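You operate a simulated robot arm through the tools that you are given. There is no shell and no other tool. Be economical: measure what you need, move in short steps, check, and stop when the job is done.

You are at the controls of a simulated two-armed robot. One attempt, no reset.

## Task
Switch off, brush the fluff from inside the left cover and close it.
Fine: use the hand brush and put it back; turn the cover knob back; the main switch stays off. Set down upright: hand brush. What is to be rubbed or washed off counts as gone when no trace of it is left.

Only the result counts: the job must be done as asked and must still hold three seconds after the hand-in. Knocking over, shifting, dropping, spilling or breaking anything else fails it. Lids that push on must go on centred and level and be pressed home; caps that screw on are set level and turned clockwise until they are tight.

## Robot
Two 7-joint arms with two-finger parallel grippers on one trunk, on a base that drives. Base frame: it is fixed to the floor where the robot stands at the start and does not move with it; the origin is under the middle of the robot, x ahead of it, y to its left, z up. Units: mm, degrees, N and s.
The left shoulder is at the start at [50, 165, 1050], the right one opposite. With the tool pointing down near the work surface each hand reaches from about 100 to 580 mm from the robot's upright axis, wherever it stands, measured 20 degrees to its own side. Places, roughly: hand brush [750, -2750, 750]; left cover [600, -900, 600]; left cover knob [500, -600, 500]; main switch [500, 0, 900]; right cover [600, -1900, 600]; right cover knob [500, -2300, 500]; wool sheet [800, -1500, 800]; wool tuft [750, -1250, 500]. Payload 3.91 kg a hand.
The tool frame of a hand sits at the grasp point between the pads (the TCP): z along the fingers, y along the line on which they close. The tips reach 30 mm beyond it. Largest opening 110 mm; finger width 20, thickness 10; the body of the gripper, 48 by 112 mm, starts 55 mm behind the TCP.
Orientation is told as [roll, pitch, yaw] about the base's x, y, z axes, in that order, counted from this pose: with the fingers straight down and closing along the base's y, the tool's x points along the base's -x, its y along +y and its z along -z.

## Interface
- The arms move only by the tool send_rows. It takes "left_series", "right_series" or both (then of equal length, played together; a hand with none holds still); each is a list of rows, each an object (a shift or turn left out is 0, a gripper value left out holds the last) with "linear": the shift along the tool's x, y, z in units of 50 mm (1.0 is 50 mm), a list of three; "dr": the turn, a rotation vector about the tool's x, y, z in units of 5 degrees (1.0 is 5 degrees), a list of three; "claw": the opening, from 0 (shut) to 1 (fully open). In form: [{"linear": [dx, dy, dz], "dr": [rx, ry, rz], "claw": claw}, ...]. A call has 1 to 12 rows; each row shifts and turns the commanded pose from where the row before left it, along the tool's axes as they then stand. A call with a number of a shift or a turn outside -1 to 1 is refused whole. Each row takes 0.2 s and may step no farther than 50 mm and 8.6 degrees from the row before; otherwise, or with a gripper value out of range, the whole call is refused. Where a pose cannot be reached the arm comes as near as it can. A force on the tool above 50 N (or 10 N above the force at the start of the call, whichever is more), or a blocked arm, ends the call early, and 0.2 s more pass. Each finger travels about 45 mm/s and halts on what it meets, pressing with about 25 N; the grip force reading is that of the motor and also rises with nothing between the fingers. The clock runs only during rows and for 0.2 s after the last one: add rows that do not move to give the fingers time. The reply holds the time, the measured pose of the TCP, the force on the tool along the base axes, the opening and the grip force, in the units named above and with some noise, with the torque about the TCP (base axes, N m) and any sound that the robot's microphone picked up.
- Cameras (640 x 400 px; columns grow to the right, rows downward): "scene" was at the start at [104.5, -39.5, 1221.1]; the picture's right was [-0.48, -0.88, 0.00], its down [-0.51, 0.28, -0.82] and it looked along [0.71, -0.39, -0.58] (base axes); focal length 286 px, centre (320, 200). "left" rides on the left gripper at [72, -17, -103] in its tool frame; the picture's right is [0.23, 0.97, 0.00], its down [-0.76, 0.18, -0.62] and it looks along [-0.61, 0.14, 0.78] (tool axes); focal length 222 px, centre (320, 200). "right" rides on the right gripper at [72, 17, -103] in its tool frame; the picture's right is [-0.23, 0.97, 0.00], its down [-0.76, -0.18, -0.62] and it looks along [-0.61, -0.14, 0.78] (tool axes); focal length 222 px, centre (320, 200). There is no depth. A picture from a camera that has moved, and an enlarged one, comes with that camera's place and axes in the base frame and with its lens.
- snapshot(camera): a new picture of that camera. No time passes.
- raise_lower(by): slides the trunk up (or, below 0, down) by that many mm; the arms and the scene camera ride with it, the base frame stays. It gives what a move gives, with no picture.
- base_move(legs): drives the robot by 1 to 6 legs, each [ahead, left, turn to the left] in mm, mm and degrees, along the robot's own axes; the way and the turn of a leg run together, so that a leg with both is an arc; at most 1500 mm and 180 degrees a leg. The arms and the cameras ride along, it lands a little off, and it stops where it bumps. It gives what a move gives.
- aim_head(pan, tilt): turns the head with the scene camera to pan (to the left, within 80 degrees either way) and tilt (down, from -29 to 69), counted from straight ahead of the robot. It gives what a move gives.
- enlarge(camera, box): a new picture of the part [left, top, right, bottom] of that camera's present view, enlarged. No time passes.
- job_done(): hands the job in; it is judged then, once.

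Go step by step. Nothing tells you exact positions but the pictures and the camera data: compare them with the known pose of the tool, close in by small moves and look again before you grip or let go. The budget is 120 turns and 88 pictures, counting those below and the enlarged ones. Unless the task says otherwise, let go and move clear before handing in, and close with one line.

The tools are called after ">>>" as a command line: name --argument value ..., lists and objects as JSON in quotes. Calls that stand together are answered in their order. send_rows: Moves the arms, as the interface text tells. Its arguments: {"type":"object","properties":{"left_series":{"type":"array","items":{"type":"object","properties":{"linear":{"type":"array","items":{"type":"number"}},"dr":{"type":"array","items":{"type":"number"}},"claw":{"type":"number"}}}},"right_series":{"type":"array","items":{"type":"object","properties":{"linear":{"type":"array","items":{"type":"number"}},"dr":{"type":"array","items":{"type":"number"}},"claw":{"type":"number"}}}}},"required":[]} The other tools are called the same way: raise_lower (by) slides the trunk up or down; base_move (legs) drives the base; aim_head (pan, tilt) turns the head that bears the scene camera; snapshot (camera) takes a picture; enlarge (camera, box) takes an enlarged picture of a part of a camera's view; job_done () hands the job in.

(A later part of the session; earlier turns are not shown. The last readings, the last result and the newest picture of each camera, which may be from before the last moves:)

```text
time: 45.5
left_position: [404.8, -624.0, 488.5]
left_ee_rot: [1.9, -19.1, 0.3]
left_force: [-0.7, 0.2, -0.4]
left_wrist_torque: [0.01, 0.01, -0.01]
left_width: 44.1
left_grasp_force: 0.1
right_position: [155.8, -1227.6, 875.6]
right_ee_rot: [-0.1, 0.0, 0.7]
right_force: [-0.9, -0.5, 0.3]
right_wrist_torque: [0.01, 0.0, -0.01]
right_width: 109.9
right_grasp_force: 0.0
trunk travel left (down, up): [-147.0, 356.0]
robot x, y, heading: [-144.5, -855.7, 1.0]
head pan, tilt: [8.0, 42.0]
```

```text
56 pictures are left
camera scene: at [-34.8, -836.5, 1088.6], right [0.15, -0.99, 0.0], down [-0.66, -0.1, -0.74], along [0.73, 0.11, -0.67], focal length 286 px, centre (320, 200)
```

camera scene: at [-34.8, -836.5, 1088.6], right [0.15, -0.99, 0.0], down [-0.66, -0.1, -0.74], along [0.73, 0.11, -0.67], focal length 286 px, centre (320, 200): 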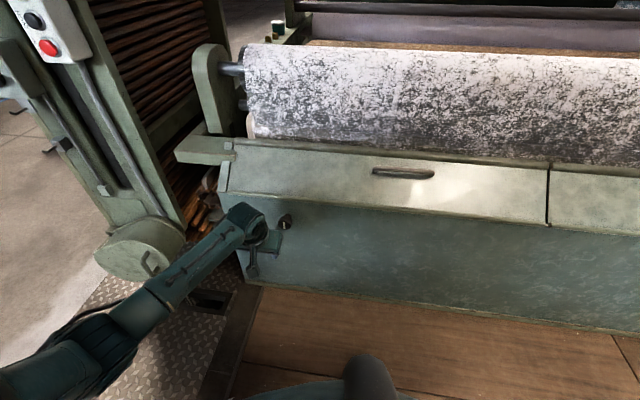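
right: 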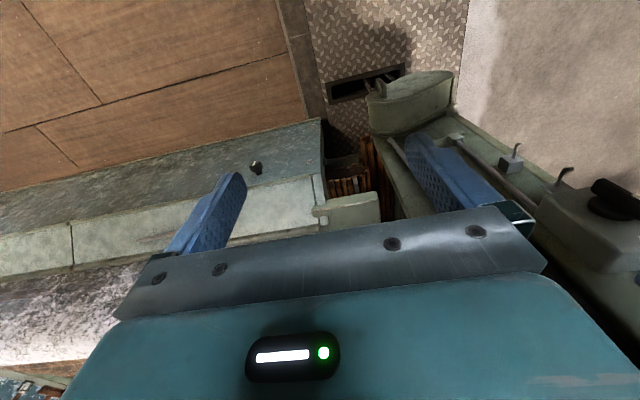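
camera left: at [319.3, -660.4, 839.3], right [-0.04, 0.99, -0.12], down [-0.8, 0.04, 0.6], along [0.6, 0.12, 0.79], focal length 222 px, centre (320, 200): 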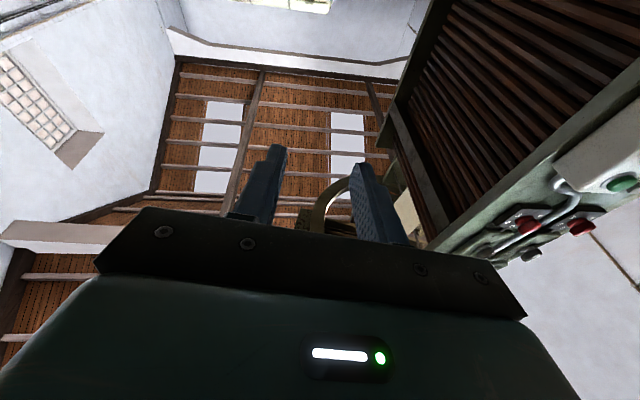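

Now I swing the fingers forward about the tips at this low height, which leaves the arm well stretched.

>>> send_rows --left_series '[{"dr": [0, -1, 0]}, {"dr": [0, -1, 0]}, {"dr": [0, -1, 0]}, {"dr": [0, -1, 0]}, {"dr": [0, -1, 0]}, {"dr": [0, -1, 0]}, {"dr": [0, -1, 0]}, {"dr": [0, -1, 0]}, {"dr": [0, -1, 0]}, {"dr": [0, -1, 0]}, {"dr": [0, -1, 0]}, {"dr": [0, 0, 0]}]'

>>> snapshot --camera "scene"

>>> snapshot --camera "left"

```text
time: 48.0
left_position: [405.5, -614.4, 491.0]
left_ee_rot: [10.7, -73.9, -9.1]
left_force: [-0.2, -0.6, 0.4]
left_wrist_torque: [-0.02, 0.05, -0.01]
left_width: 43.8
left_grasp_force: 0.0
right_position: [155.7, -1228.0, 875.3]
right_ee_rot: [0.0, -0.1, 0.8]
right_force: [-0.1, -0.1, -0.1]
right_wrist_torque: [0.01, 0.01, 0.05]
right_width: 110.1
right_grasp_force: 0.1
trunk travel left (down, up): [-147.0, 356.0]
robot x, y, heading: [-146.5, -852.7, 0.6]
head pan, tilt: [8.0, 42.0]
```

```text
55 pictures are left
camera scene: at [-34.9, -836.5, 1089.0], right [0.15, -0.99, 0.0], down [-0.66, -0.1, -0.74], along [0.73, 0.11, -0.67], focal length 286 px, centre (320, 200)
```

scene: 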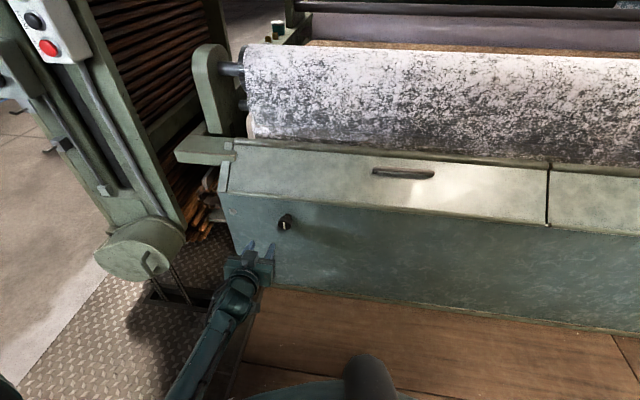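

```text
54 pictures are left
camera left: at [286.4, -632.2, 447.3], right [-0.08, 0.98, -0.17], down [-0.39, 0.12, 0.91], along [0.92, 0.14, 0.38], focal length 222 px, centre (320, 200)
```

left: 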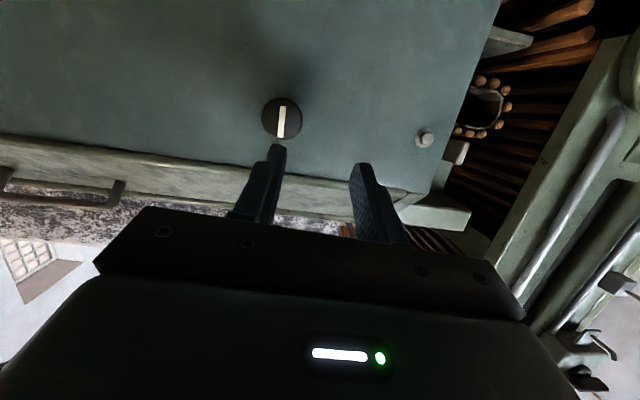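

The knob's front is triangulated at [525, -648, 465]. I level the hand, open to 75 mm, line up and check before the final approach.

>>> send_rows --left_series '[{"dr": [0, -1, 0], "claw": 0.7}, {"dr": [0, -1, 0]}, {"dr": [0, -1, 0]}, {"linear": [0.5, -0.35, 0]}, {"linear": [0, -0.35, 0.5]}, {"linear": [0, 0, 0.6]}, {"linear": [0, 0, 0]}]'

>>> snapshot --camera "left"

>>> enlarge --camera "scene" --box '[210, 180, 350, 280]'

```text
time: 48.8
left_position: [394.4, -554.3, 484.6]
left_ee_rot: [65.8, -78.0, -64.5]
left_force: [0.0, 0.0, 0.0]
left_wrist_torque: [0.01, 0.02, 0.0]
left_width: 76.9
left_grasp_force: 0.1
right_position: [156.2, -1227.0, 874.9]
right_ee_rot: [0.0, 0.0, 0.7]
right_force: [-0.3, -0.2, 0.6]
right_wrist_torque: [0.01, 0.0, 0.0]
right_width: 109.9
right_grasp_force: 0.1
trunk travel left (down, up): [-147.0, 356.0]
robot x, y, heading: [-145.9, -855.4, 0.9]
head pan, tilt: [8.0, 42.0]
stopped in row 3 (left hand): the arm was blocked; the commanded pose is now the measured one
```

```text
53 pictures are left
camera left: at [286.4, -560.2, 418.6], right [-0.04, 1.0, -0.04], down [-0.56, 0.01, 0.83], along [0.83, 0.05, 0.55], focal length 222 px, centre (320, 200)
```

left: 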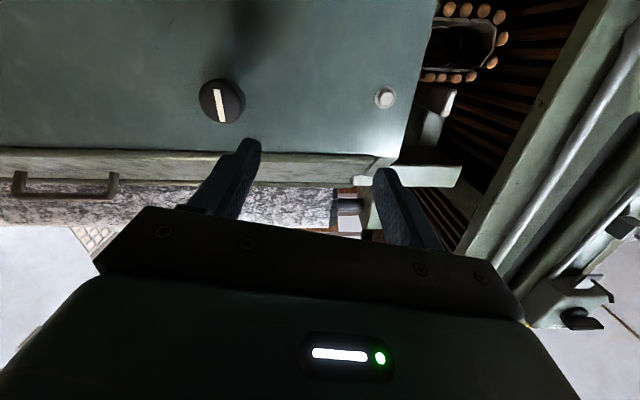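

```text
4.00 times, centred on (280, 230) of scene
camera zoom: at [-34.9, -836.5, 1088.5], right [0.15, -0.99, 0.0], down [-0.66, -0.1, -0.74], along [0.73, 0.11, -0.67], focal length 1146 px, centre (480, 80)
```

zoom: 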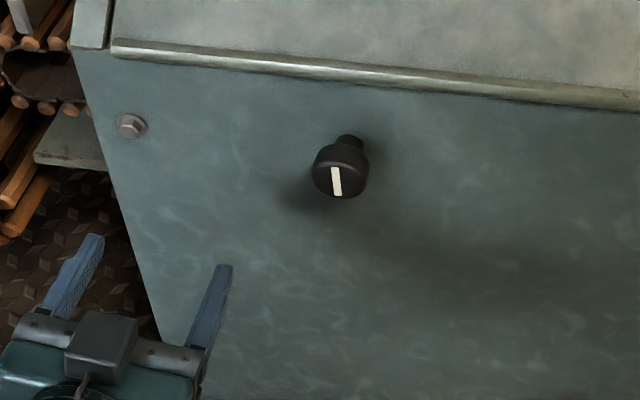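

The arm hit a fold limit and drifted left. From here I go forward (stretching out) and right to line up with the knob.

>>> send_rows --left_series '[{"linear": [0, -0.3, 0.6]}, {"linear": [0, -0.6, 0.4]}, {"linear": [0, -0.6, 0.2]}, {"linear": [-0.16, -0.45, 0]}, {"linear": [0, 0, 0]}]'

>>> snapshot --camera "left"

>>> enlarge --camera "scene" --box '[210, 180, 350, 280]'

```text
time: 49.8
left_position: [384.6, -550.9, 395.0]
left_ee_rot: [55.9, -65.9, -53.0]
left_force: [-0.4, 0.6, -0.3]
left_wrist_torque: [0.01, -0.01, 0.0]
left_width: 76.9
left_grasp_force: 0.0
right_position: [155.6, -1227.1, 876.7]
right_ee_rot: [0.0, 0.0, 0.7]
right_force: [0.4, 0.1, -0.8]
right_wrist_torque: [0.02, -0.01, -0.01]
right_width: 110.0
right_grasp_force: 0.0
trunk travel left (down, up): [-147.0, 356.0]
robot x, y, heading: [-146.4, -852.4, 0.7]
head pan, tilt: [8.0, 42.0]
stopped in row 5 (left hand): the arm was blocked; the commanded pose is now the measured one
```

```text
51 pictures are left
camera left: at [268.9, -552.7, 346.3], right [-0.06, 0.99, 0.12], down [-0.42, -0.14, 0.9], along [0.91, 0.0, 0.42], focal length 222 px, centre (320, 200)
```

left: 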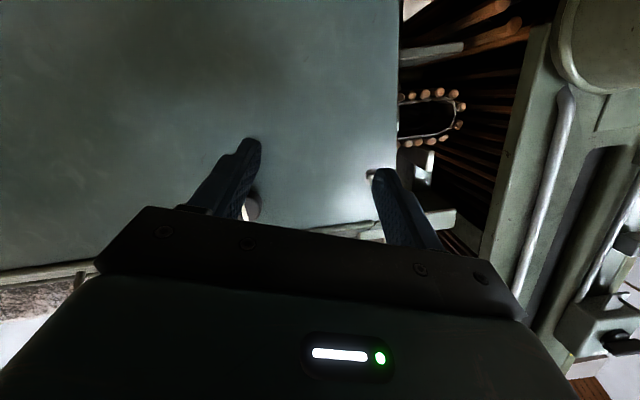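

```text
4.00 times, centred on (280, 230) of scene
camera zoom: at [-34.9, -836.4, 1090.9], right [0.15, -0.99, 0.0], down [-0.66, -0.1, -0.74], along [0.73, 0.11, -0.67], focal length 1146 px, centre (480, 80)
```

zoom: 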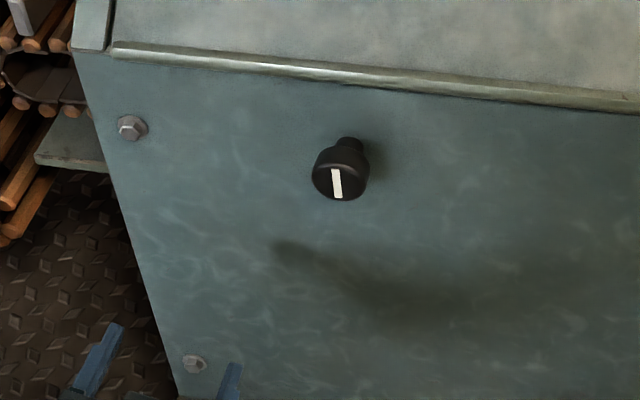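

The arm sagged at a joint limit. I go back up to the earlier well-behaved pose (tilted ~15° down), and will close the remaining distance with the base.

>>> send_rows --left_series '[{"linear": [-0.56, -0.14, -0.04]}, {"linear": [-0.56, -0.14, -0.04]}, {"linear": [-0.56, -0.14, -0.04]}, {"linear": [-0.56, -0.14, -0.04]}, {"dr": [0.5, 0, -1]}, {"dr": [0.5, 0, -1]}, {"dr": [0, 0, -1]}, {"dr": [0, 0, -0.8]}, {"linear": [0, 0, 0]}]'

>>> snapshot --camera "left"

```text
time: 51.8
left_position: [405.8, -615.1, 492.0]
left_ee_rot: [1.1, -76.2, -0.9]
left_force: [0.6, -0.6, 0.2]
left_wrist_torque: [0.0, -0.02, -0.01]
left_width: 76.7
left_grasp_force: 0.0
right_position: [156.5, -1225.5, 874.4]
right_ee_rot: [0.1, 0.0, 0.7]
right_force: [-0.5, -0.2, 1.0]
right_wrist_torque: [-0.02, 0.01, -0.01]
right_width: 109.9
right_grasp_force: 0.0
trunk travel left (down, up): [-147.0, 356.0]
robot x, y, heading: [-143.6, -855.4, 0.6]
head pan, tilt: [8.0, 42.0]
```

```text
49 pictures are left
camera left: at [289.5, -631.5, 445.4], right [-0.06, 0.97, -0.22], down [-0.42, 0.17, 0.89], along [0.9, 0.14, 0.4], focal length 222 px, centre (320, 200)
```

left: 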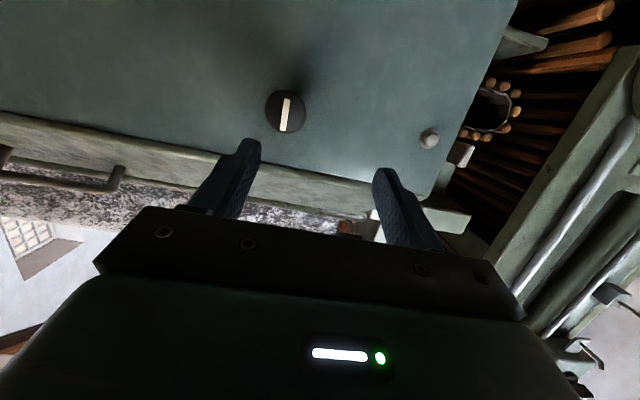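

The pose is clean: 14° down, level roll. I line up with trunk and base, stopping short of the knob to check.

>>> raise_lower --by -24

>>> base_move --legs '[[50, -33, 0]]'

>>> snapshot --camera "left"

```text
time: 52.5
left_position: [408.8, -610.7, 499.4]
left_ee_rot: [8.9, -77.2, -8.4]
left_force: [0.6, 0.2, 0.3]
left_wrist_torque: [0.0, -0.02, 0.0]
left_width: 77.2
left_grasp_force: 0.0
right_position: [151.2, -1236.0, 864.0]
right_ee_rot: [1.0, -0.5, 0.7]
right_force: [-1.0, -0.4, -0.2]
right_wrist_torque: [-0.02, 0.02, -0.01]
right_width: 109.7
right_grasp_force: 0.1
trunk travel left (down, up): [-123.0, 380.0]
robot x, y, heading: [-144.9, -852.5, 0.8]
head pan, tilt: [8.0, 42.0]
```

```text
time: 53.5
left_position: [459.4, -644.1, 498.0]
left_ee_rot: [8.8, -77.2, -8.4]
left_force: [0.6, 0.0, 0.6]
left_wrist_torque: [0.0, -0.01, 0.0]
left_width: 76.8
left_grasp_force: 0.0
right_position: [201.0, -1268.3, 862.2]
right_ee_rot: [0.9, -0.5, 0.7]
right_force: [0.6, -0.2, 0.2]
right_wrist_torque: [-0.01, 0.02, -0.01]
right_width: 110.1
right_grasp_force: 0.1
trunk travel left (down, up): [-123.0, 380.0]
robot x, y, heading: [-92.5, -881.4, 0.8]
head pan, tilt: [8.0, 42.0]
```

```text
48 pictures are left
camera left: at [343.1, -659.6, 449.6], right [-0.05, 0.98, -0.19], down [-0.44, 0.15, 0.89], along [0.9, 0.13, 0.42], focal length 222 px, centre (320, 200)
```

left: 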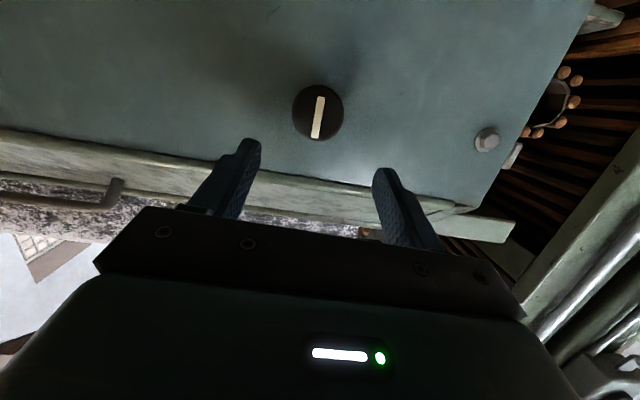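

Lined up sideways, but about 33 mm too high. I lower the hand with the arm.

>>> send_rows --left_series '[{"linear": [0.2, 0, 0.05]}, {"linear": [0.2, 0, 0.05]}, {"linear": [0.2, 0, 0.05]}, {"linear": [0, 0, 0]}]'

>>> enlarge --camera "scene" --box '[160, 180, 360, 340]'

```text
time: 54.5
left_position: [453.4, -640.9, 462.3]
left_ee_rot: [9.8, -76.7, -9.4]
left_force: [0.3, -0.4, 0.1]
left_wrist_torque: [0.0, -0.01, 0.03]
left_width: 77.1
left_grasp_force: 0.0
right_position: [197.0, -1267.4, 863.4]
right_ee_rot: [1.0, -0.9, 0.7]
right_force: [0.5, 0.7, 0.2]
right_wrist_torque: [0.0, 0.02, 0.0]
right_width: 109.7
right_grasp_force: 0.1
trunk travel left (down, up): [-123.0, 380.0]
robot x, y, heading: [-95.1, -885.1, 0.4]
head pan, tilt: [8.0, 42.0]
```

```text
2.50 times, centred on (260, 260) of scene
camera zoom: at [2.6, -881.0, 1081.0], right [0.15, -0.99, -0.01], down [-0.65, -0.09, -0.76], along [0.74, 0.12, -0.66], focal length 716 px, centre (470, 50)
```

zoom: 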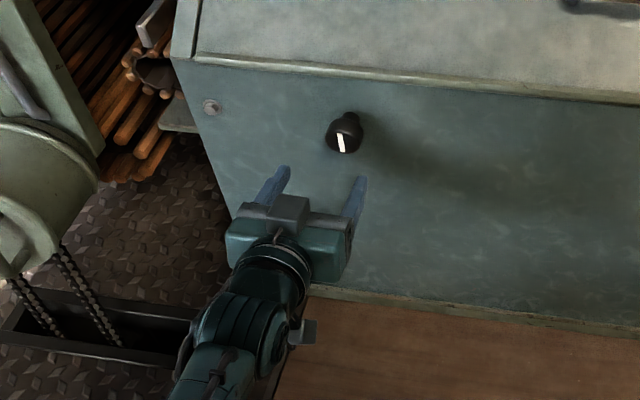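

The elbow is pushing on the floor and tilting the robot slightly. I raise the trunk again to relieve it and check the hand's height.

>>> raise_lower --by 30

>>> snapshot --camera "left"

```text
time: 55.2
left_position: [461.3, -638.8, 472.3]
left_ee_rot: [4.1, -76.9, -3.7]
left_force: [0.6, -1.0, 0.2]
left_wrist_torque: [-0.05, -0.01, 0.0]
left_width: 76.7
left_grasp_force: 0.1
right_position: [205.6, -1257.5, 878.6]
right_ee_rot: [0.0, 0.0, 0.7]
right_force: [-0.4, 0.1, 0.2]
right_wrist_torque: [-0.02, -0.02, 0.03]
right_width: 110.0
right_grasp_force: 0.1
trunk travel left (down, up): [-153.0, 350.0]
robot x, y, heading: [-91.6, -886.0, 0.5]
head pan, tilt: [8.0, 42.0]
```

```text
46 pictures are left
camera left: at [346.1, -656.7, 424.0], right [-0.06, 0.98, -0.21], down [-0.44, 0.16, 0.89], along [0.9, 0.14, 0.42], focal length 222 px, centre (320, 200)
```

left: 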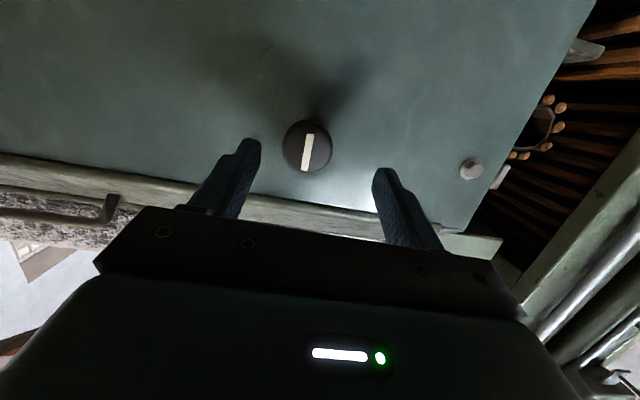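

Well aligned. I drive the last 50 mm onto the knob with the base.

>>> base_move --legs '[[50, -10, 0]]'

>>> enlarge --camera "scene" --box '[160, 180, 360, 340]'

```text
time: 56.1
left_position: [510.8, -647.7, 472.8]
left_ee_rot: [4.4, -76.8, -4.0]
left_force: [-0.4, 0.9, 0.3]
left_wrist_torque: [0.03, 0.04, 0.03]
left_width: 76.7
left_grasp_force: 0.1
right_position: [255.5, -1267.2, 880.7]
right_ee_rot: [0.0, -0.1, 0.7]
right_force: [0.0, -0.3, -0.2]
right_wrist_torque: [0.02, 0.0, -0.02]
right_width: 109.9
right_grasp_force: 0.1
trunk travel left (down, up): [-153.0, 350.0]
robot x, y, heading: [-46.0, -893.3, 0.6]
head pan, tilt: [8.0, 42.0]
```

```text
2.50 times, centred on (260, 260) of scene
camera zoom: at [64.2, -877.4, 1094.5], right [0.15, -0.99, 0.0], down [-0.66, -0.1, -0.74], along [0.73, 0.11, -0.67], focal length 716 px, centre (470, 50)
```

zoom: 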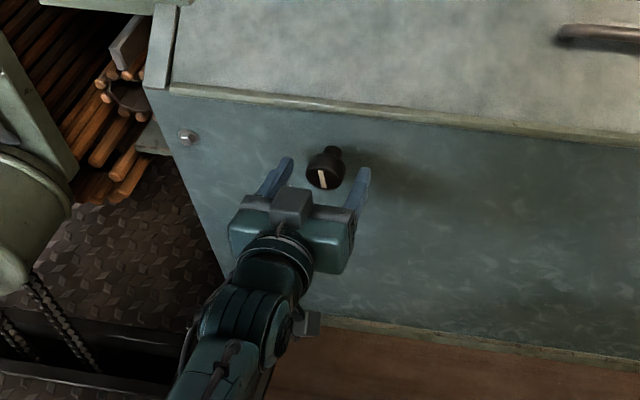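

The tips flank the knob. I close on it.

>>> send_rows --left_series '[{"claw": 0}, {"linear": [0, 0, 0]}, {"linear": [0, 0, 0]}, {"linear": [0, 0, 0]}, {"linear": [0, 0, 0]}]'

>>> enlarge --camera "left" --box '[220, 80, 420, 220]'

```text
time: 57.3
left_position: [511.0, -648.0, 473.2]
left_ee_rot: [4.4, -76.9, -4.0]
left_force: [1.3, 2.3, -0.5]
left_wrist_torque: [0.02, 0.01, 0.05]
left_width: 41.3
left_grasp_force: 45.5
right_position: [255.0, -1269.5, 880.7]
right_ee_rot: [0.0, 0.0, 0.8]
right_force: [0.3, 0.3, 0.1]
right_wrist_torque: [0.01, -0.02, 0.03]
right_width: 110.0
right_grasp_force: 0.2
trunk travel left (down, up): [-153.0, 350.0]
robot x, y, heading: [-45.0, -894.3, 0.8]
head pan, tilt: [8.0, 42.0]
```

```text
2.86 times, centred on (320, 150) of left
camera zoom: at [394.4, -665.2, 425.1], right [-0.06, 0.98, -0.2], down [-0.43, 0.16, 0.89], along [0.9, 0.14, 0.41], focal length 635 px, centre (320, 343)
```

zoom: 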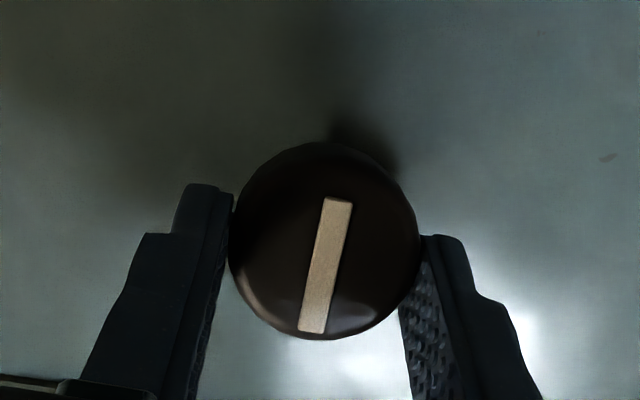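

The knob is gripped at 41 mm. I try a small anticlockwise turn and watch the torque.

>>> send_rows --left_series '[{"dr": [0.23, 0, -0.97]}, {"dr": [0.23, 0, -0.97]}, {"dr": [0.23, 0, -0.97]}, {"linear": [0, 0, 0]}]'

>>> enlarge --camera "left" --box '[220, 80, 420, 220]'

```text
time: 58.3
left_position: [509.5, -646.3, 473.8]
left_ee_rot: [-47.4, -70.8, 46.2]
left_force: [1.3, 15.7, 3.0]
left_wrist_torque: [0.13, 0.69, 0.36]
left_width: 41.3
left_grasp_force: 45.4
right_position: [256.0, -1266.5, 880.3]
right_ee_rot: [0.0, 0.1, 0.7]
right_force: [0.3, -0.3, -0.3]
right_wrist_torque: [0.02, -0.03, 0.0]
right_width: 109.6
right_grasp_force: 0.1
trunk travel left (down, up): [-153.0, 350.0]
robot x, y, heading: [-46.3, -892.6, 0.9]
head pan, tilt: [8.0, 42.0]
```

```text
2.86 times, centred on (320, 150) of left
camera zoom: at [394.4, -675.2, 430.7], right [-0.06, 0.89, -0.45], down [-0.43, 0.38, 0.81], along [0.9, 0.24, 0.37], focal length 635 px, centre (320, 343)
```

zoom: 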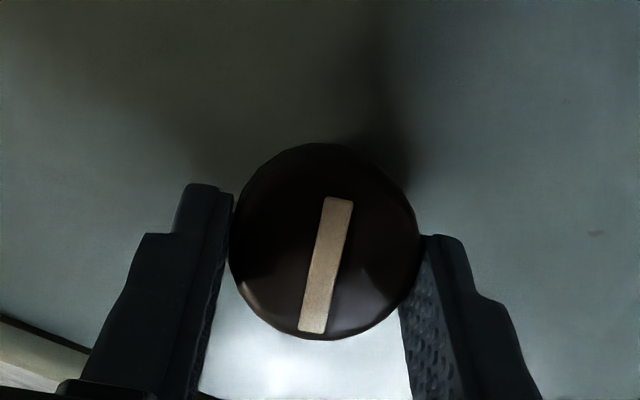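

The knob turns with the hand. I continue anticlockwise, compensating the small sideways offset.

>>> send_rows --left_series '[{"linear": [0, 0.03, 0], "dr": [0.23, 0, -0.97]}, {"linear": [0, 0.03, 0], "dr": [0.23, 0, -0.97]}, {"linear": [0, 0.02, 0], "dr": [0.23, 0, -0.97]}, {"linear": [0, 0.02, 0], "dr": [0.23, 0, -0.97]}, {"linear": [0, 0.02, 0], "dr": [0.23, 0, -0.97]}, {"linear": [0, 0.02, 0], "dr": [0.23, 0, -0.97]}, {"linear": [0, 0, 0]}]'

>>> enlarge --camera "left" --box '[220, 80, 420, 220]'

```text
time: 59.9
left_position: [511.0, -641.9, 470.6]
left_ee_rot: [-76.9, -44.6, 71.6]
left_force: [-13.8, 6.4, 7.4]
left_wrist_torque: [0.04, -0.24, 0.28]
left_width: 41.2
left_grasp_force: 44.7
right_position: [256.3, -1267.5, 881.1]
right_ee_rot: [0.0, 0.0, 0.8]
right_force: [0.2, -1.2, 0.5]
right_wrist_torque: [0.0, -0.02, 0.0]
right_width: 110.0
right_grasp_force: 0.2
trunk travel left (down, up): [-153.0, 350.0]
robot x, y, heading: [-44.9, -890.6, 0.9]
head pan, tilt: [8.0, 42.0]
```

```text
2.86 times, centred on (320, 150) of left
camera zoom: at [394.3, -688.0, 447.6], right [-0.05, 0.55, -0.83], down [-0.44, 0.74, 0.51], along [0.9, 0.39, 0.2], focal length 635 px, centre (320, 343)
```

zoom: 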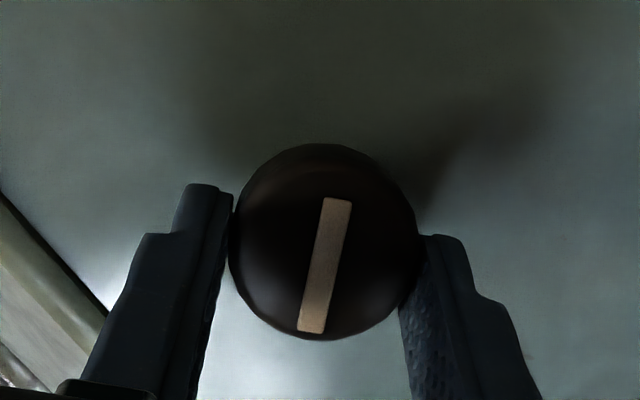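

45° turned, no slip. I go on another 45°.

>>> send_rows --left_series '[{"linear": [0, 0.02, 0], "dr": [0.23, 0, -0.97]}, {"linear": [0, 0.02, 0], "dr": [0.23, 0, -0.97]}, {"linear": [0, 0.02, 0], "dr": [0.23, 0, -0.97]}, {"linear": [0, 0.02, 0], "dr": [0.23, 0, -0.97]}, {"linear": [0, 0.02, -0.03], "dr": [0.23, 0, -0.97]}, {"linear": [0, 0.02, 0], "dr": [0.23, 0, -0.97]}, {"linear": [0, 0, 0]}]'

>>> send_rows --left_series '[{"linear": [0, 0.02, 0], "dr": [0.23, 0, -0.97]}, {"linear": [0, 0.02, 0], "dr": [0.23, 0, -0.97]}, {"linear": [0, 0.02, 0], "dr": [0.23, 0, -0.97]}, {"linear": [0, 0, 0]}]'

>>> enlarge --camera "left" --box '[220, 80, 420, 220]'

```text
time: 61.5
left_position: [510.5, -640.0, 467.7]
left_ee_rot: [-86.6, -15.7, 76.4]
left_force: [4.7, -5.6, 8.3]
left_wrist_torque: [-0.09, -0.26, 0.28]
left_width: 41.2
left_grasp_force: 45.5
right_position: [254.9, -1268.7, 880.7]
right_ee_rot: [0.1, 0.1, 0.7]
right_force: [-0.2, -0.1, 0.5]
right_wrist_torque: [-0.03, -0.02, 0.01]
right_width: 110.1
right_grasp_force: 0.2
trunk travel left (down, up): [-153.0, 350.0]
robot x, y, heading: [-46.2, -889.5, 0.7]
head pan, tilt: [8.0, 42.0]
```

```text
time: 62.5
left_position: [510.3, -641.1, 464.3]
left_ee_rot: [-90.2, -1.2, 76.8]
left_force: [12.7, -12.0, 11.2]
left_wrist_torque: [-0.1, -0.32, 0.07]
left_width: 41.2
left_grasp_force: 45.4
right_position: [255.6, -1268.2, 879.8]
right_ee_rot: [0.2, -0.1, 0.8]
right_force: [0.5, -0.2, -0.3]
right_wrist_torque: [-0.01, 0.0, 0.0]
right_width: 109.8
right_grasp_force: 0.0
trunk travel left (down, up): [-153.0, 350.0]
robot x, y, heading: [-45.0, -894.2, 0.6]
head pan, tilt: [8.0, 42.0]
```

```text
2.86 times, centred on (320, 150) of left
camera zoom: at [394.0, -687.7, 479.4], right [-0.04, -0.2, -0.98], down [-0.43, 0.89, -0.16], along [0.9, 0.41, -0.13], focal length 635 px, centre (320, 343)
```

zoom: 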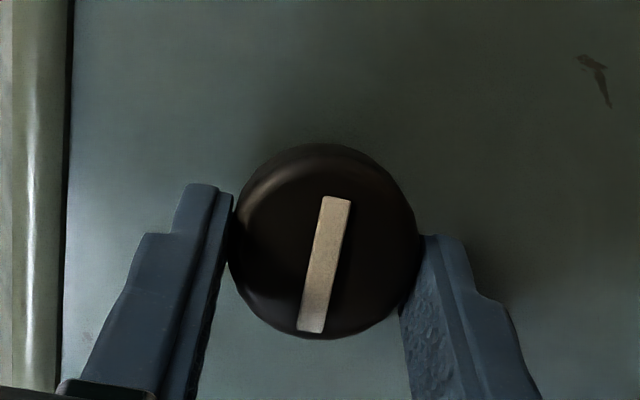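

90° turned. I check for a stop with a further small turn and look at the cover.

>>> send_rows --left_series '[{"dr": [0.23, 0, -0.97]}, {"dr": [0.23, 0, -0.97]}, {"linear": [0, 0, 0]}]'

>>> enlarge --camera "left" --box '[220, 80, 420, 220]'

```text
time: 63.3
left_position: [507.0, -635.9, 464.5]
left_ee_rot: [-92.3, 8.4, 76.7]
left_force: [5.5, -6.5, 12.7]
left_wrist_torque: [0.45, -0.32, -0.31]
left_width: 40.7
left_grasp_force: 45.3
right_position: [255.2, -1268.0, 881.2]
right_ee_rot: [0.0, -0.1, 0.8]
right_force: [0.0, 1.2, -0.3]
right_wrist_torque: [-0.02, -0.02, -0.02]
right_width: 110.1
right_grasp_force: 0.0
trunk travel left (down, up): [-153.0, 350.0]
robot x, y, heading: [-47.5, -892.1, 0.7]
head pan, tilt: [8.0, 42.0]
```

```text
2.86 times, centred on (320, 150) of left
camera zoom: at [392.6, -682.3, 486.0], right [-0.05, -0.37, -0.93], down [-0.43, 0.85, -0.31], along [0.9, 0.39, -0.2], focal length 635 px, centre (320, 343)
```

zoom: 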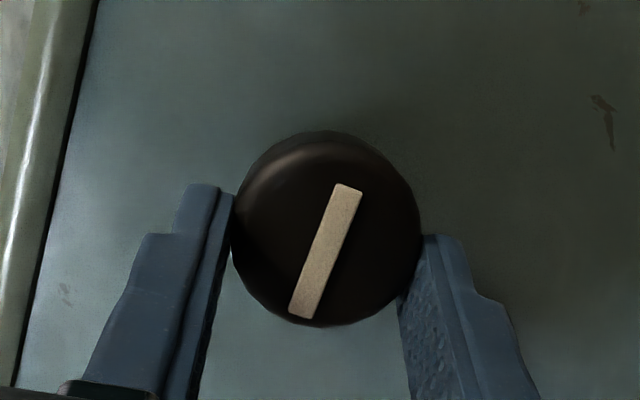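

Now torque rose and the grip slipped: the stop is at 90°, so the knob is unlocked. I release and back away, then roll the hand back.

>>> send_rows --left_series '[{"claw": 0.8}, {"linear": [0, 0, 0]}, {"linear": [0, 0, 0]}, {"linear": [0, 0, 0]}, {"linear": [0, 0, 0]}]'

>>> base_move --legs '[[-100, 0, 0]]'

>>> send_rows --left_series '[{"dr": [-0.23, 0, 0.97]}, {"dr": [-0.23, 0, 0.97]}, {"dr": [-0.23, 0, 0.97]}, {"dr": [-0.23, 0, 0.97]}, {"dr": [-0.23, 0, 0.97]}, {"dr": [-0.23, 0, 0.97]}, {"dr": [-0.23, 0, 0.97]}, {"dr": [-0.23, 0, 0.97]}, {"dr": [-0.23, 0, 0.97]}, {"dr": [-0.23, 0, 0.97]}, {"dr": [-0.23, 0, 0.97]}, {"dr": [-0.23, 0, 0.97]}]'

>>> send_rows --left_series '[{"dr": [-0.23, 0, 0.97]}, {"dr": [-0.23, 0, 0.97]}, {"dr": [-0.23, 0, 0.97]}, {"dr": [-0.23, 0, 0.97]}, {"dr": [-0.23, 0, 0.97]}, {"dr": [-0.23, 0, 0.97]}, {"dr": [-0.23, 0, 0.97]}, {"dr": [-0.23, 0, 0.97]}, {"linear": [0, 0, 0]}]'

>>> snapshot --camera "scene"

```text
time: 64.5
left_position: [508.9, -638.2, 461.4]
left_ee_rot: [-92.1, 8.4, 76.7]
left_force: [-0.1, -0.2, -0.1]
left_wrist_torque: [0.01, 0.01, 0.01]
left_width: 88.1
left_grasp_force: 0.0
right_position: [254.8, -1267.9, 880.6]
right_ee_rot: [0.0, 0.0, 0.8]
right_force: [-0.6, 0.7, 0.9]
right_wrist_torque: [0.02, 0.02, 0.02]
right_width: 110.1
right_grasp_force: 0.0
trunk travel left (down, up): [-153.0, 350.0]
robot x, y, heading: [-50.8, -893.1, 0.7]
head pan, tilt: [8.0, 42.0]
```

```text
time: 65.7
left_position: [409.9, -639.0, 462.6]
left_ee_rot: [-92.0, 8.4, 76.7]
left_force: [-0.2, 0.2, -0.3]
left_wrist_torque: [-0.04, -0.01, -0.03]
left_width: 87.8
left_grasp_force: 0.1
right_position: [157.4, -1268.6, 880.2]
right_ee_rot: [0.0, 0.0, 0.7]
right_force: [0.0, -1.1, -0.3]
right_wrist_torque: [-0.01, -0.01, 0.02]
right_width: 109.9
right_grasp_force: 0.1
trunk travel left (down, up): [-153.0, 350.0]
robot x, y, heading: [-145.1, -897.0, 0.8]
head pan, tilt: [8.0, 42.0]
```

```text
time: 68.3
left_position: [409.1, -637.9, 462.6]
left_ee_rot: [-74.2, -49.4, 69.7]
left_force: [0.3, 0.2, 0.7]
left_wrist_torque: [-0.01, 0.01, 0.0]
left_width: 87.7
left_grasp_force: 0.0
right_position: [158.8, -1269.0, 881.2]
right_ee_rot: [-0.1, 0.0, 0.9]
right_force: [-1.0, -0.2, -0.3]
right_wrist_torque: [-0.03, -0.03, 0.0]
right_width: 110.0
right_grasp_force: 0.1
trunk travel left (down, up): [-153.0, 350.0]
robot x, y, heading: [-146.1, -895.3, 0.8]
head pan, tilt: [8.0, 42.0]
```

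```text
time: 70.3
left_position: [410.4, -639.3, 462.0]
left_ee_rot: [4.7, -76.7, -4.2]
left_force: [-0.3, -0.9, 1.1]
left_wrist_torque: [0.02, -0.02, 0.02]
left_width: 88.1
left_grasp_force: 0.1
right_position: [157.8, -1269.1, 880.0]
right_ee_rot: [0.0, 0.0, 0.8]
right_force: [0.6, 0.9, 0.2]
right_wrist_torque: [0.0, 0.03, 0.01]
right_width: 109.9
right_grasp_force: 0.0
trunk travel left (down, up): [-153.0, 350.0]
robot x, y, heading: [-142.5, -893.9, 0.9]
head pan, tilt: [8.0, 42.0]
```

```text
39 pictures are left
camera scene: at [-34.0, -878.6, 1094.6], right [0.15, -0.99, 0.0], down [-0.66, -0.1, -0.74], along [0.73, 0.11, -0.67], focal length 286 px, centre (320, 200)
```

scene: 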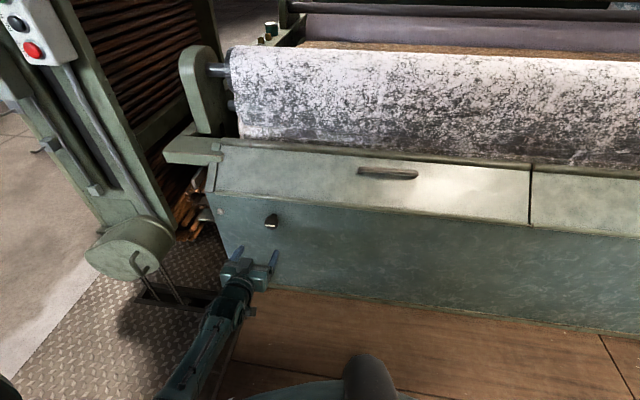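

The knob now points sideways. I take the hand up and turn it (pitch 50°, roll 90°) to straddle the grip bar, estimated at [584, -960, 647] standing about 30 mm off the ~50° slanted cover.

>>> send_rows --left_series '[{"dr": [0, 1, 0]}, {"dr": [0, 1, 0]}, {"dr": [0, 1, 0]}, {"dr": [0, 1, 0]}, {"dr": [0, 1, 0]}, {"linear": [-0.6, 0, -0.46]}, {"linear": [-0.6, 0, -0.46]}, {"linear": [-0.6, 0, -0.46]}, {"linear": [-0.6, 0, -0.46]}, {"linear": [-0.6, 0, -0.46]}, {"linear": [-0.6, 0, -0.46]}, {"linear": [-0.6, 0, -0.46]}]'

>>> send_rows --left_series '[{"linear": [0, -0.4, 0], "dr": [0, 0, -1]}, {"dr": [0, 0, -1]}, {"dr": [0, 0, -1]}, {"dr": [0, 0, -1]}, {"dr": [0, 0, -1]}, {"dr": [0, 0, -1]}, {"dr": [0, 0, -1]}, {"dr": [0, 0, -1]}, {"dr": [0, 0, -1]}, {"dr": [0, 0, -1]}, {"dr": [0, 0, -1]}, {"dr": [0, 0, -1]}]'

>>> send_rows --left_series '[{"dr": [0, 0, -1]}, {"dr": [0, 0, -1]}, {"dr": [0, 0, -1]}, {"dr": [0, 0, -1]}, {"dr": [0, 0, -1]}, {"dr": [0, 0, -1]}, {"linear": [0, 0, 0]}]'

>>> base_move --legs '[[0, -200, 0]]'

>>> snapshot --camera "left"

```text
time: 72.9
left_position: [412.4, -644.2, 727.1]
left_ee_rot: [1.5, -51.8, -0.9]
left_force: [0.1, 0.4, 0.2]
left_wrist_torque: [0.01, -0.01, 0.01]
left_width: 87.9
left_grasp_force: 0.0
right_position: [158.3, -1268.8, 880.7]
right_ee_rot: [0.0, 0.0, 0.8]
right_force: [-0.5, -0.4, 0.3]
right_wrist_torque: [-0.01, -0.04, 0.02]
right_width: 110.0
right_grasp_force: 0.1
trunk travel left (down, up): [-153.0, 350.0]
robot x, y, heading: [-142.6, -898.9, 0.8]
head pan, tilt: [8.0, 42.0]
```

```text
time: 74.8
left_position: [408.9, -605.3, 721.0]
left_ee_rot: [-32.2, -42.9, 53.7]
left_force: [0.2, -0.4, 0.2]
left_wrist_torque: [-0.02, 0.02, 0.02]
left_width: 87.9
left_grasp_force: 0.1
right_position: [159.1, -1269.6, 881.5]
right_ee_rot: [0.0, 0.1, 0.9]
right_force: [0.1, -0.5, 0.5]
right_wrist_torque: [0.02, -0.01, -0.04]
right_width: 110.1
right_grasp_force: 0.0
trunk travel left (down, up): [-153.0, 350.0]
robot x, y, heading: [-142.9, -893.8, 0.8]
head pan, tilt: [8.0, 42.0]
stopped in row 9 (left hand): the arm was blocked; the commanded pose is now the measured one
```

```text
time: 76.4
left_position: [410.1, -601.7, 726.0]
left_ee_rot: [-48.0, -23.6, 81.6]
left_force: [0.0, -0.3, 0.0]
left_wrist_torque: [-0.01, 0.01, 0.0]
left_width: 87.9
left_grasp_force: 0.0
right_position: [157.8, -1269.1, 879.8]
right_ee_rot: [0.0, 0.0, 0.9]
right_force: [-0.7, -0.3, -0.3]
right_wrist_torque: [0.0, 0.0, -0.04]
right_width: 110.0
right_grasp_force: 0.1
trunk travel left (down, up): [-153.0, 350.0]
robot x, y, heading: [-146.7, -895.1, 0.9]
head pan, tilt: [8.0, 42.0]
```

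```text
time: 78.8
left_position: [411.9, -800.5, 725.2]
left_ee_rot: [-48.1, -23.4, 81.4]
left_force: [0.1, 0.8, -0.9]
left_wrist_torque: [0.0, -0.02, 0.0]
left_width: 88.0
left_grasp_force: 0.1
right_position: [160.1, -1466.7, 880.8]
right_ee_rot: [0.0, 0.0, 0.7]
right_force: [0.3, 0.2, 0.4]
right_wrist_torque: [0.01, -0.01, 0.01]
right_width: 109.8
right_grasp_force: 0.0
trunk travel left (down, up): [-153.0, 350.0]
robot x, y, heading: [-140.4, -1090.4, 0.8]
head pan, tilt: [8.0, 42.0]
```

```text
38 pictures are left
camera left: at [334.6, -889.4, 772.0], right [-0.63, 0.18, -0.76], down [-0.49, 0.67, 0.56], along [0.6, 0.73, -0.33], focal length 222 px, centre (320, 200)
```

left: 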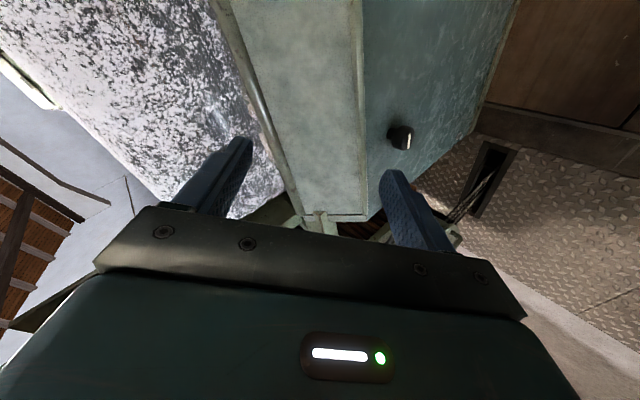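

The cover's end is in view; the bar lies to the right of it. I finish the roll, trim the direction and shift towards the bar.

>>> send_rows --left_series '[{"dr": [0, 0, -1]}, {"dr": [0, 0, -1]}, {"dr": [0, 0, -1]}, {"dr": [0, 0, -1]}, {"dr": [0, 0, -0.7]}, {"dr": [0, 0.9, 0]}, {"dr": [0, 0.8, 0]}, {"linear": [0.7, 0, 0]}, {"linear": [0.7, 0, 0]}, {"linear": [0, 0, 0]}]'

>>> base_move --legs '[[60, -90, 0]]'

>>> snapshot --camera "scene"

```text
time: 81.2
left_position: [426.2, -860.2, 756.2]
left_ee_rot: [-55.2, -1.2, 91.2]
left_force: [-0.8, -0.4, -0.3]
left_wrist_torque: [0.01, 0.02, 0.05]
left_width: 88.5
left_grasp_force: 0.2
right_position: [160.5, -1467.4, 879.8]
right_ee_rot: [0.2, -0.1, 0.8]
right_force: [0.2, -0.1, -0.1]
right_wrist_torque: [-0.03, 0.01, 0.01]
right_width: 110.0
right_grasp_force: 0.1
trunk travel left (down, up): [-153.0, 350.0]
robot x, y, heading: [-142.2, -1091.6, 0.6]
head pan, tilt: [8.0, 42.0]
stopped in row 10 (left hand): the arm was blocked; the commanded pose is now the measured one
```

```text
time: 82.6
left_position: [487.9, -951.9, 754.6]
left_ee_rot: [-55.1, -1.3, 91.0]
left_force: [0.1, 0.5, 0.2]
left_wrist_torque: [0.01, 0.0, -0.02]
left_width: 88.2
left_grasp_force: 0.0
right_position: [220.1, -1557.2, 880.8]
right_ee_rot: [0.1, 0.0, 0.7]
right_force: [-0.5, 0.0, 0.0]
right_wrist_torque: [0.0, -0.02, 0.0]
right_width: 109.9
right_grasp_force: 0.1
trunk travel left (down, up): [-153.0, 350.0]
robot x, y, heading: [-80.6, -1183.1, 0.6]
head pan, tilt: [8.0, 42.0]
```

```text
37 pictures are left
camera scene: at [29.1, -1166.3, 1094.6], right [0.15, -0.99, 0.0], down [-0.66, -0.1, -0.74], along [0.73, 0.11, -0.67], focal length 286 px, centre (320, 200)
```

scene: 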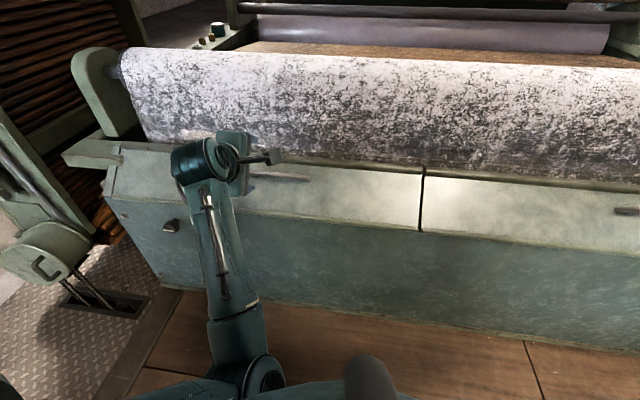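

The hand is aligned over the bar (fingers 55° down, straddling up/down). I narrow the opening and approach to ~45 mm short, then look.

>>> send_rows --left_series '[{"linear": [0, 0.68, 0], "claw": 0.55}, {"linear": [0, 0, 0.8]}, {"linear": [0, 0, 0.8]}, {"linear": [0, 0, 0]}]'

>>> snapshot --camera "left"

```text
time: 83.6
left_position: [530.1, -945.3, 678.0]
left_ee_rot: [-54.8, -1.4, 91.3]
left_force: [-0.5, -0.3, 0.0]
left_wrist_torque: [0.0, 0.03, 0.0]
left_width: 60.9
left_grasp_force: 0.1
right_position: [218.8, -1556.7, 879.9]
right_ee_rot: [0.0, 0.0, 0.8]
right_force: [0.6, -1.0, -0.1]
right_wrist_torque: [0.03, 0.01, -0.02]
right_width: 110.0
right_grasp_force: 0.1
trunk travel left (down, up): [-153.0, 350.0]
robot x, y, heading: [-81.4, -1177.7, 0.9]
head pan, tilt: [8.0, 42.0]
```

```text
36 pictures are left
camera left: at [458.1, -1022.0, 749.2], right [-0.56, -0.22, -0.8], down [-0.63, 0.74, 0.23], along [0.54, 0.63, -0.55], focal length 222 px, centre (320, 200)
```

left: 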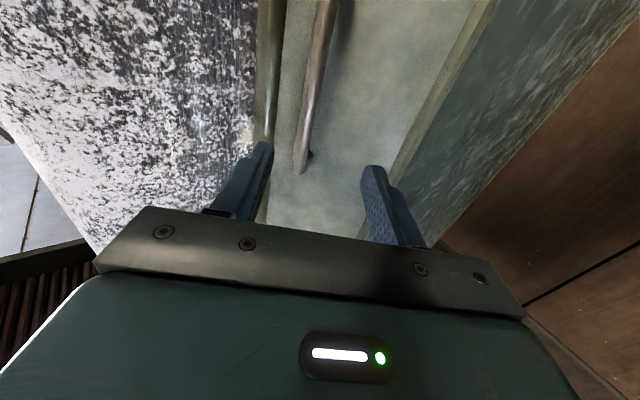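

The bar lies ~12 mm toward the upper finger. I centre on it, advance onto it and close.

>>> send_rows --left_series '[{"linear": [0.4, -0.26, 0]}, {"linear": [0, 0, 0.45]}, {"linear": [0, 0, 0.45]}, {"linear": [0, 0, 0], "claw": 0}, {"linear": [0, 0, 0]}, {"linear": [0, 0, 0]}, {"linear": [0, 0, 0]}, {"linear": [0, 0, 0]}]'

>>> snapshot --camera "left"

```text
time: 85.4
left_position: [576.8, -966.9, 665.8]
left_ee_rot: [-55.1, -1.2, 91.2]
left_force: [0.2, 0.0, -0.5]
left_wrist_torque: [-0.01, 0.01, 0.01]
left_width: 0.1
left_grasp_force: 25.3
right_position: [220.2, -1556.5, 880.8]
right_ee_rot: [0.0, 0.0, 0.6]
right_force: [0.0, 0.0, -0.1]
right_wrist_torque: [0.0, 0.03, 0.02]
right_width: 110.2
right_grasp_force: 0.1
trunk travel left (down, up): [-153.0, 350.0]
robot x, y, heading: [-83.0, -1180.3, 0.8]
head pan, tilt: [8.0, 42.0]
```

```text
35 pictures are left
camera left: at [504.4, -1042.9, 736.8], right [-0.55, -0.22, -0.8], down [-0.63, 0.74, 0.23], along [0.55, 0.63, -0.55], focal length 222 px, centre (320, 200)
```

left: 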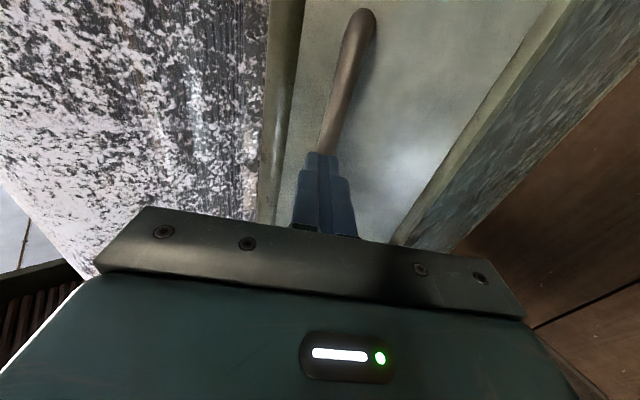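

The fingers closed just short of the bar, but in line with it. I reopen, go deeper and close again.

>>> send_rows --left_series '[{"claw": 0.5}, {"linear": [0, 0, 0]}, {"linear": [0, 0, 0]}, {"linear": [0, 0, 0.25]}, {"linear": [0, 0, 0.25]}, {"claw": 0}, {"linear": [0, 0, 0]}, {"linear": [0, 0, 0]}, {"linear": [0, 0, 0]}, {"linear": [0, 0, 0]}]'

>>> snapshot --camera "left"

```text
time: 87.6
left_position: [596.2, -967.1, 647.0]
left_ee_rot: [-54.4, -1.0, 91.1]
left_force: [-21.8, -1.2, -13.0]
left_wrist_torque: [0.02, 0.44, 0.48]
left_width: 13.7
left_grasp_force: 44.9
right_position: [220.5, -1557.5, 879.8]
right_ee_rot: [0.0, -0.1, 0.6]
right_force: [0.6, -0.6, 0.4]
right_wrist_torque: [0.02, -0.02, 0.01]
right_width: 109.9
right_grasp_force: 0.1
trunk travel left (down, up): [-153.0, 350.0]
robot x, y, heading: [-81.2, -1184.2, 0.6]
head pan, tilt: [8.0, 42.0]
```

```text
34 pictures are left
camera left: at [524.0, -1042.9, 719.8], right [-0.56, -0.22, -0.8], down [-0.62, 0.75, 0.23], along [0.54, 0.63, -0.56], focal length 222 px, centre (320, 200)
```

left: 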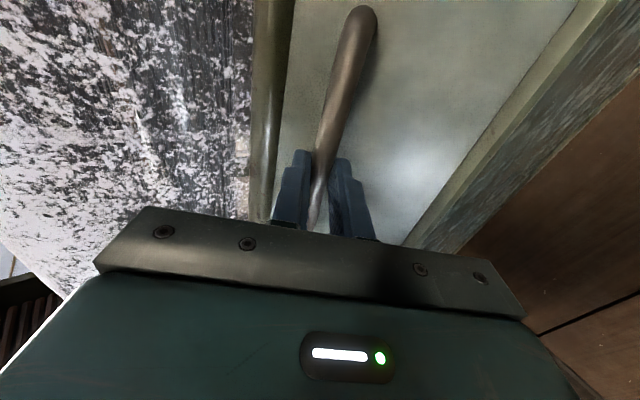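

The bar is gripped (13.7 mm). I pull gently outward along the cover's normal to see which edge opens.

>>> send_rows --left_series '[{"linear": [0, 0, -0.2]}, {"linear": [0, 0, -0.2]}, {"linear": [0, 0, -0.2]}, {"linear": [0, 0, -0.2]}, {"linear": [0, 0, 0]}]'

>>> snapshot --camera "left"

```text
time: 88.8
left_position: [563.2, -967.1, 658.3]
left_ee_rot: [-53.2, -1.0, 90.9]
left_force: [4.3, 3.6, -43.0]
left_wrist_torque: [0.22, 0.65, 0.66]
left_width: 13.6
left_grasp_force: 45.3
right_position: [223.0, -1554.6, 878.4]
right_ee_rot: [-0.1, 0.4, 0.7]
right_force: [-0.7, -0.7, 0.1]
right_wrist_torque: [0.03, 0.02, 0.01]
right_width: 110.2
right_grasp_force: 0.1
trunk travel left (down, up): [-153.0, 350.0]
robot x, y, heading: [-79.4, -1184.2, 0.7]
head pan, tilt: [8.0, 42.0]
```

```text
33 pictures are left
camera left: at [492.9, -1042.3, 733.2], right [-0.58, -0.22, -0.78], down [-0.62, 0.75, 0.24], along [0.53, 0.62, -0.57], focal length 222 px, centre (320, 200)
```

left: 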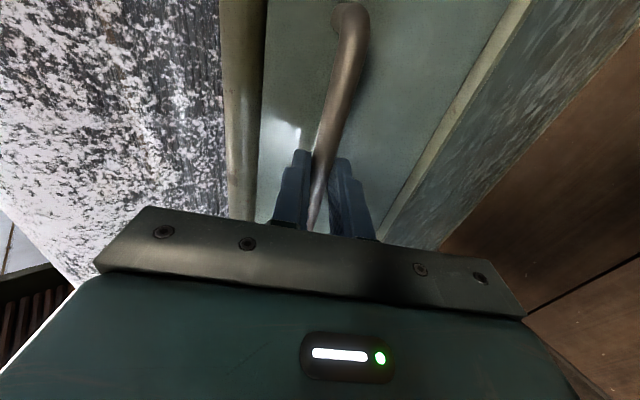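

The top edge swings out toward me: the hinge is at the front edge, roughly [565, 558]. I follow the arc further, tilting the fingers up a little.

>>> send_rows --left_series '[{"linear": [0, 0.24, -0.185], "dr": [0.8, 0, 0]}, {"linear": [0, 0.24, -0.185], "dr": [0.8, 0, 0]}, {"linear": [0, 0.17, -0.11], "dr": [0.8, 0, 0]}, {"linear": [0, 0.15, -0.12], "dr": [0.8, 0, 0]}, {"linear": [0, 0.15, -0.12]}, {"linear": [0, 0, 0]}]'

>>> snapshot --camera "left"

>>> snapshot --camera "scene"

```text
time: 89.2
left_position: [553.5, -967.1, 659.3]
left_ee_rot: [-56.3, -0.8, 90.6]
left_force: [2.7, -1.9, -11.7]
left_wrist_torque: [-0.15, 0.35, 0.35]
left_width: 13.9
left_grasp_force: 45.1
right_position: [220.3, -1557.4, 880.3]
right_ee_rot: [-0.1, 0.1, 0.7]
right_force: [0.0, 0.2, 0.5]
right_wrist_torque: [0.02, -0.03, 0.02]
right_width: 110.0
right_grasp_force: 0.0
trunk travel left (down, up): [-153.0, 350.0]
robot x, y, heading: [-81.5, -1183.0, 0.4]
head pan, tilt: [8.0, 42.0]
stopped in row 2 (left hand): the force on the tool passed its limit at 59 N (the readings are from after the stop); the commanded pose is now the measured one
```

```text
32 pictures are left
camera left: at [479.2, -1041.5, 729.8], right [-0.54, -0.22, -0.81], down [-0.63, 0.75, 0.21], along [0.56, 0.62, -0.54], focal length 222 px, centre (320, 200)
```

left: 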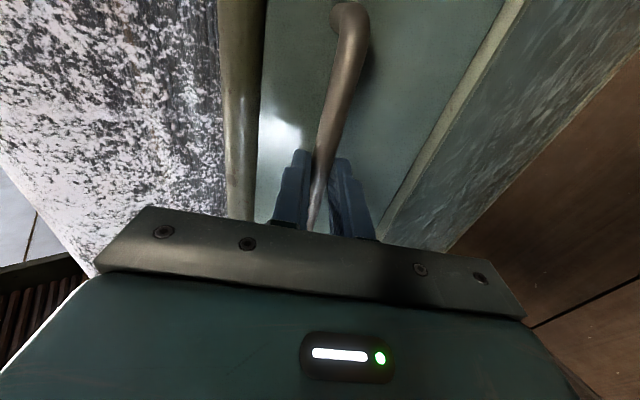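

```text
31 pictures are left
camera scene: at [30.2, -1166.1, 1095.2], right [0.15, -0.99, 0.0], down [-0.66, -0.1, -0.74], along [0.73, 0.11, -0.67], focal length 286 px, centre (320, 200)
```

scene: 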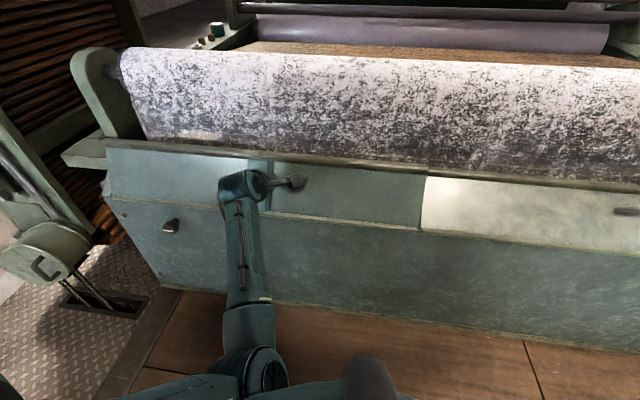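

The cover is nearly vertical now. I continue along the arc in small steps without tilting.

>>> send_rows --left_series '[{"linear": [0, 0.13, -0.15]}, {"linear": [0, 0.13, -0.15]}, {"linear": [0, 0.15, -0.14]}, {"linear": [0, 0.17, -0.13]}, {"linear": [0, 0.18, -0.12]}, {"linear": [0, 0, 0]}]'

```text
time: 89.8
left_position: [544.6, -963.4, 662.6]
left_ee_rot: [-55.9, -1.0, 90.6]
left_force: [4.5, -2.5, -17.4]
left_wrist_torque: [-0.58, 0.45, 0.27]
left_width: 13.8
left_grasp_force: 44.8
right_position: [220.9, -1557.6, 880.2]
right_ee_rot: [0.0, 0.2, 0.6]
right_force: [-0.4, -0.2, -0.6]
right_wrist_torque: [-0.04, -0.02, 0.0]
right_width: 110.0
right_grasp_force: 0.1
trunk travel left (down, up): [-153.0, 350.0]
robot x, y, heading: [-81.6, -1183.7, 0.3]
head pan, tilt: [8.0, 42.0]
stopped in row 2 (left hand): the force on the tool passed its limit at 56 N (the readings are from after the stop); the commanded pose is now the measured one
```

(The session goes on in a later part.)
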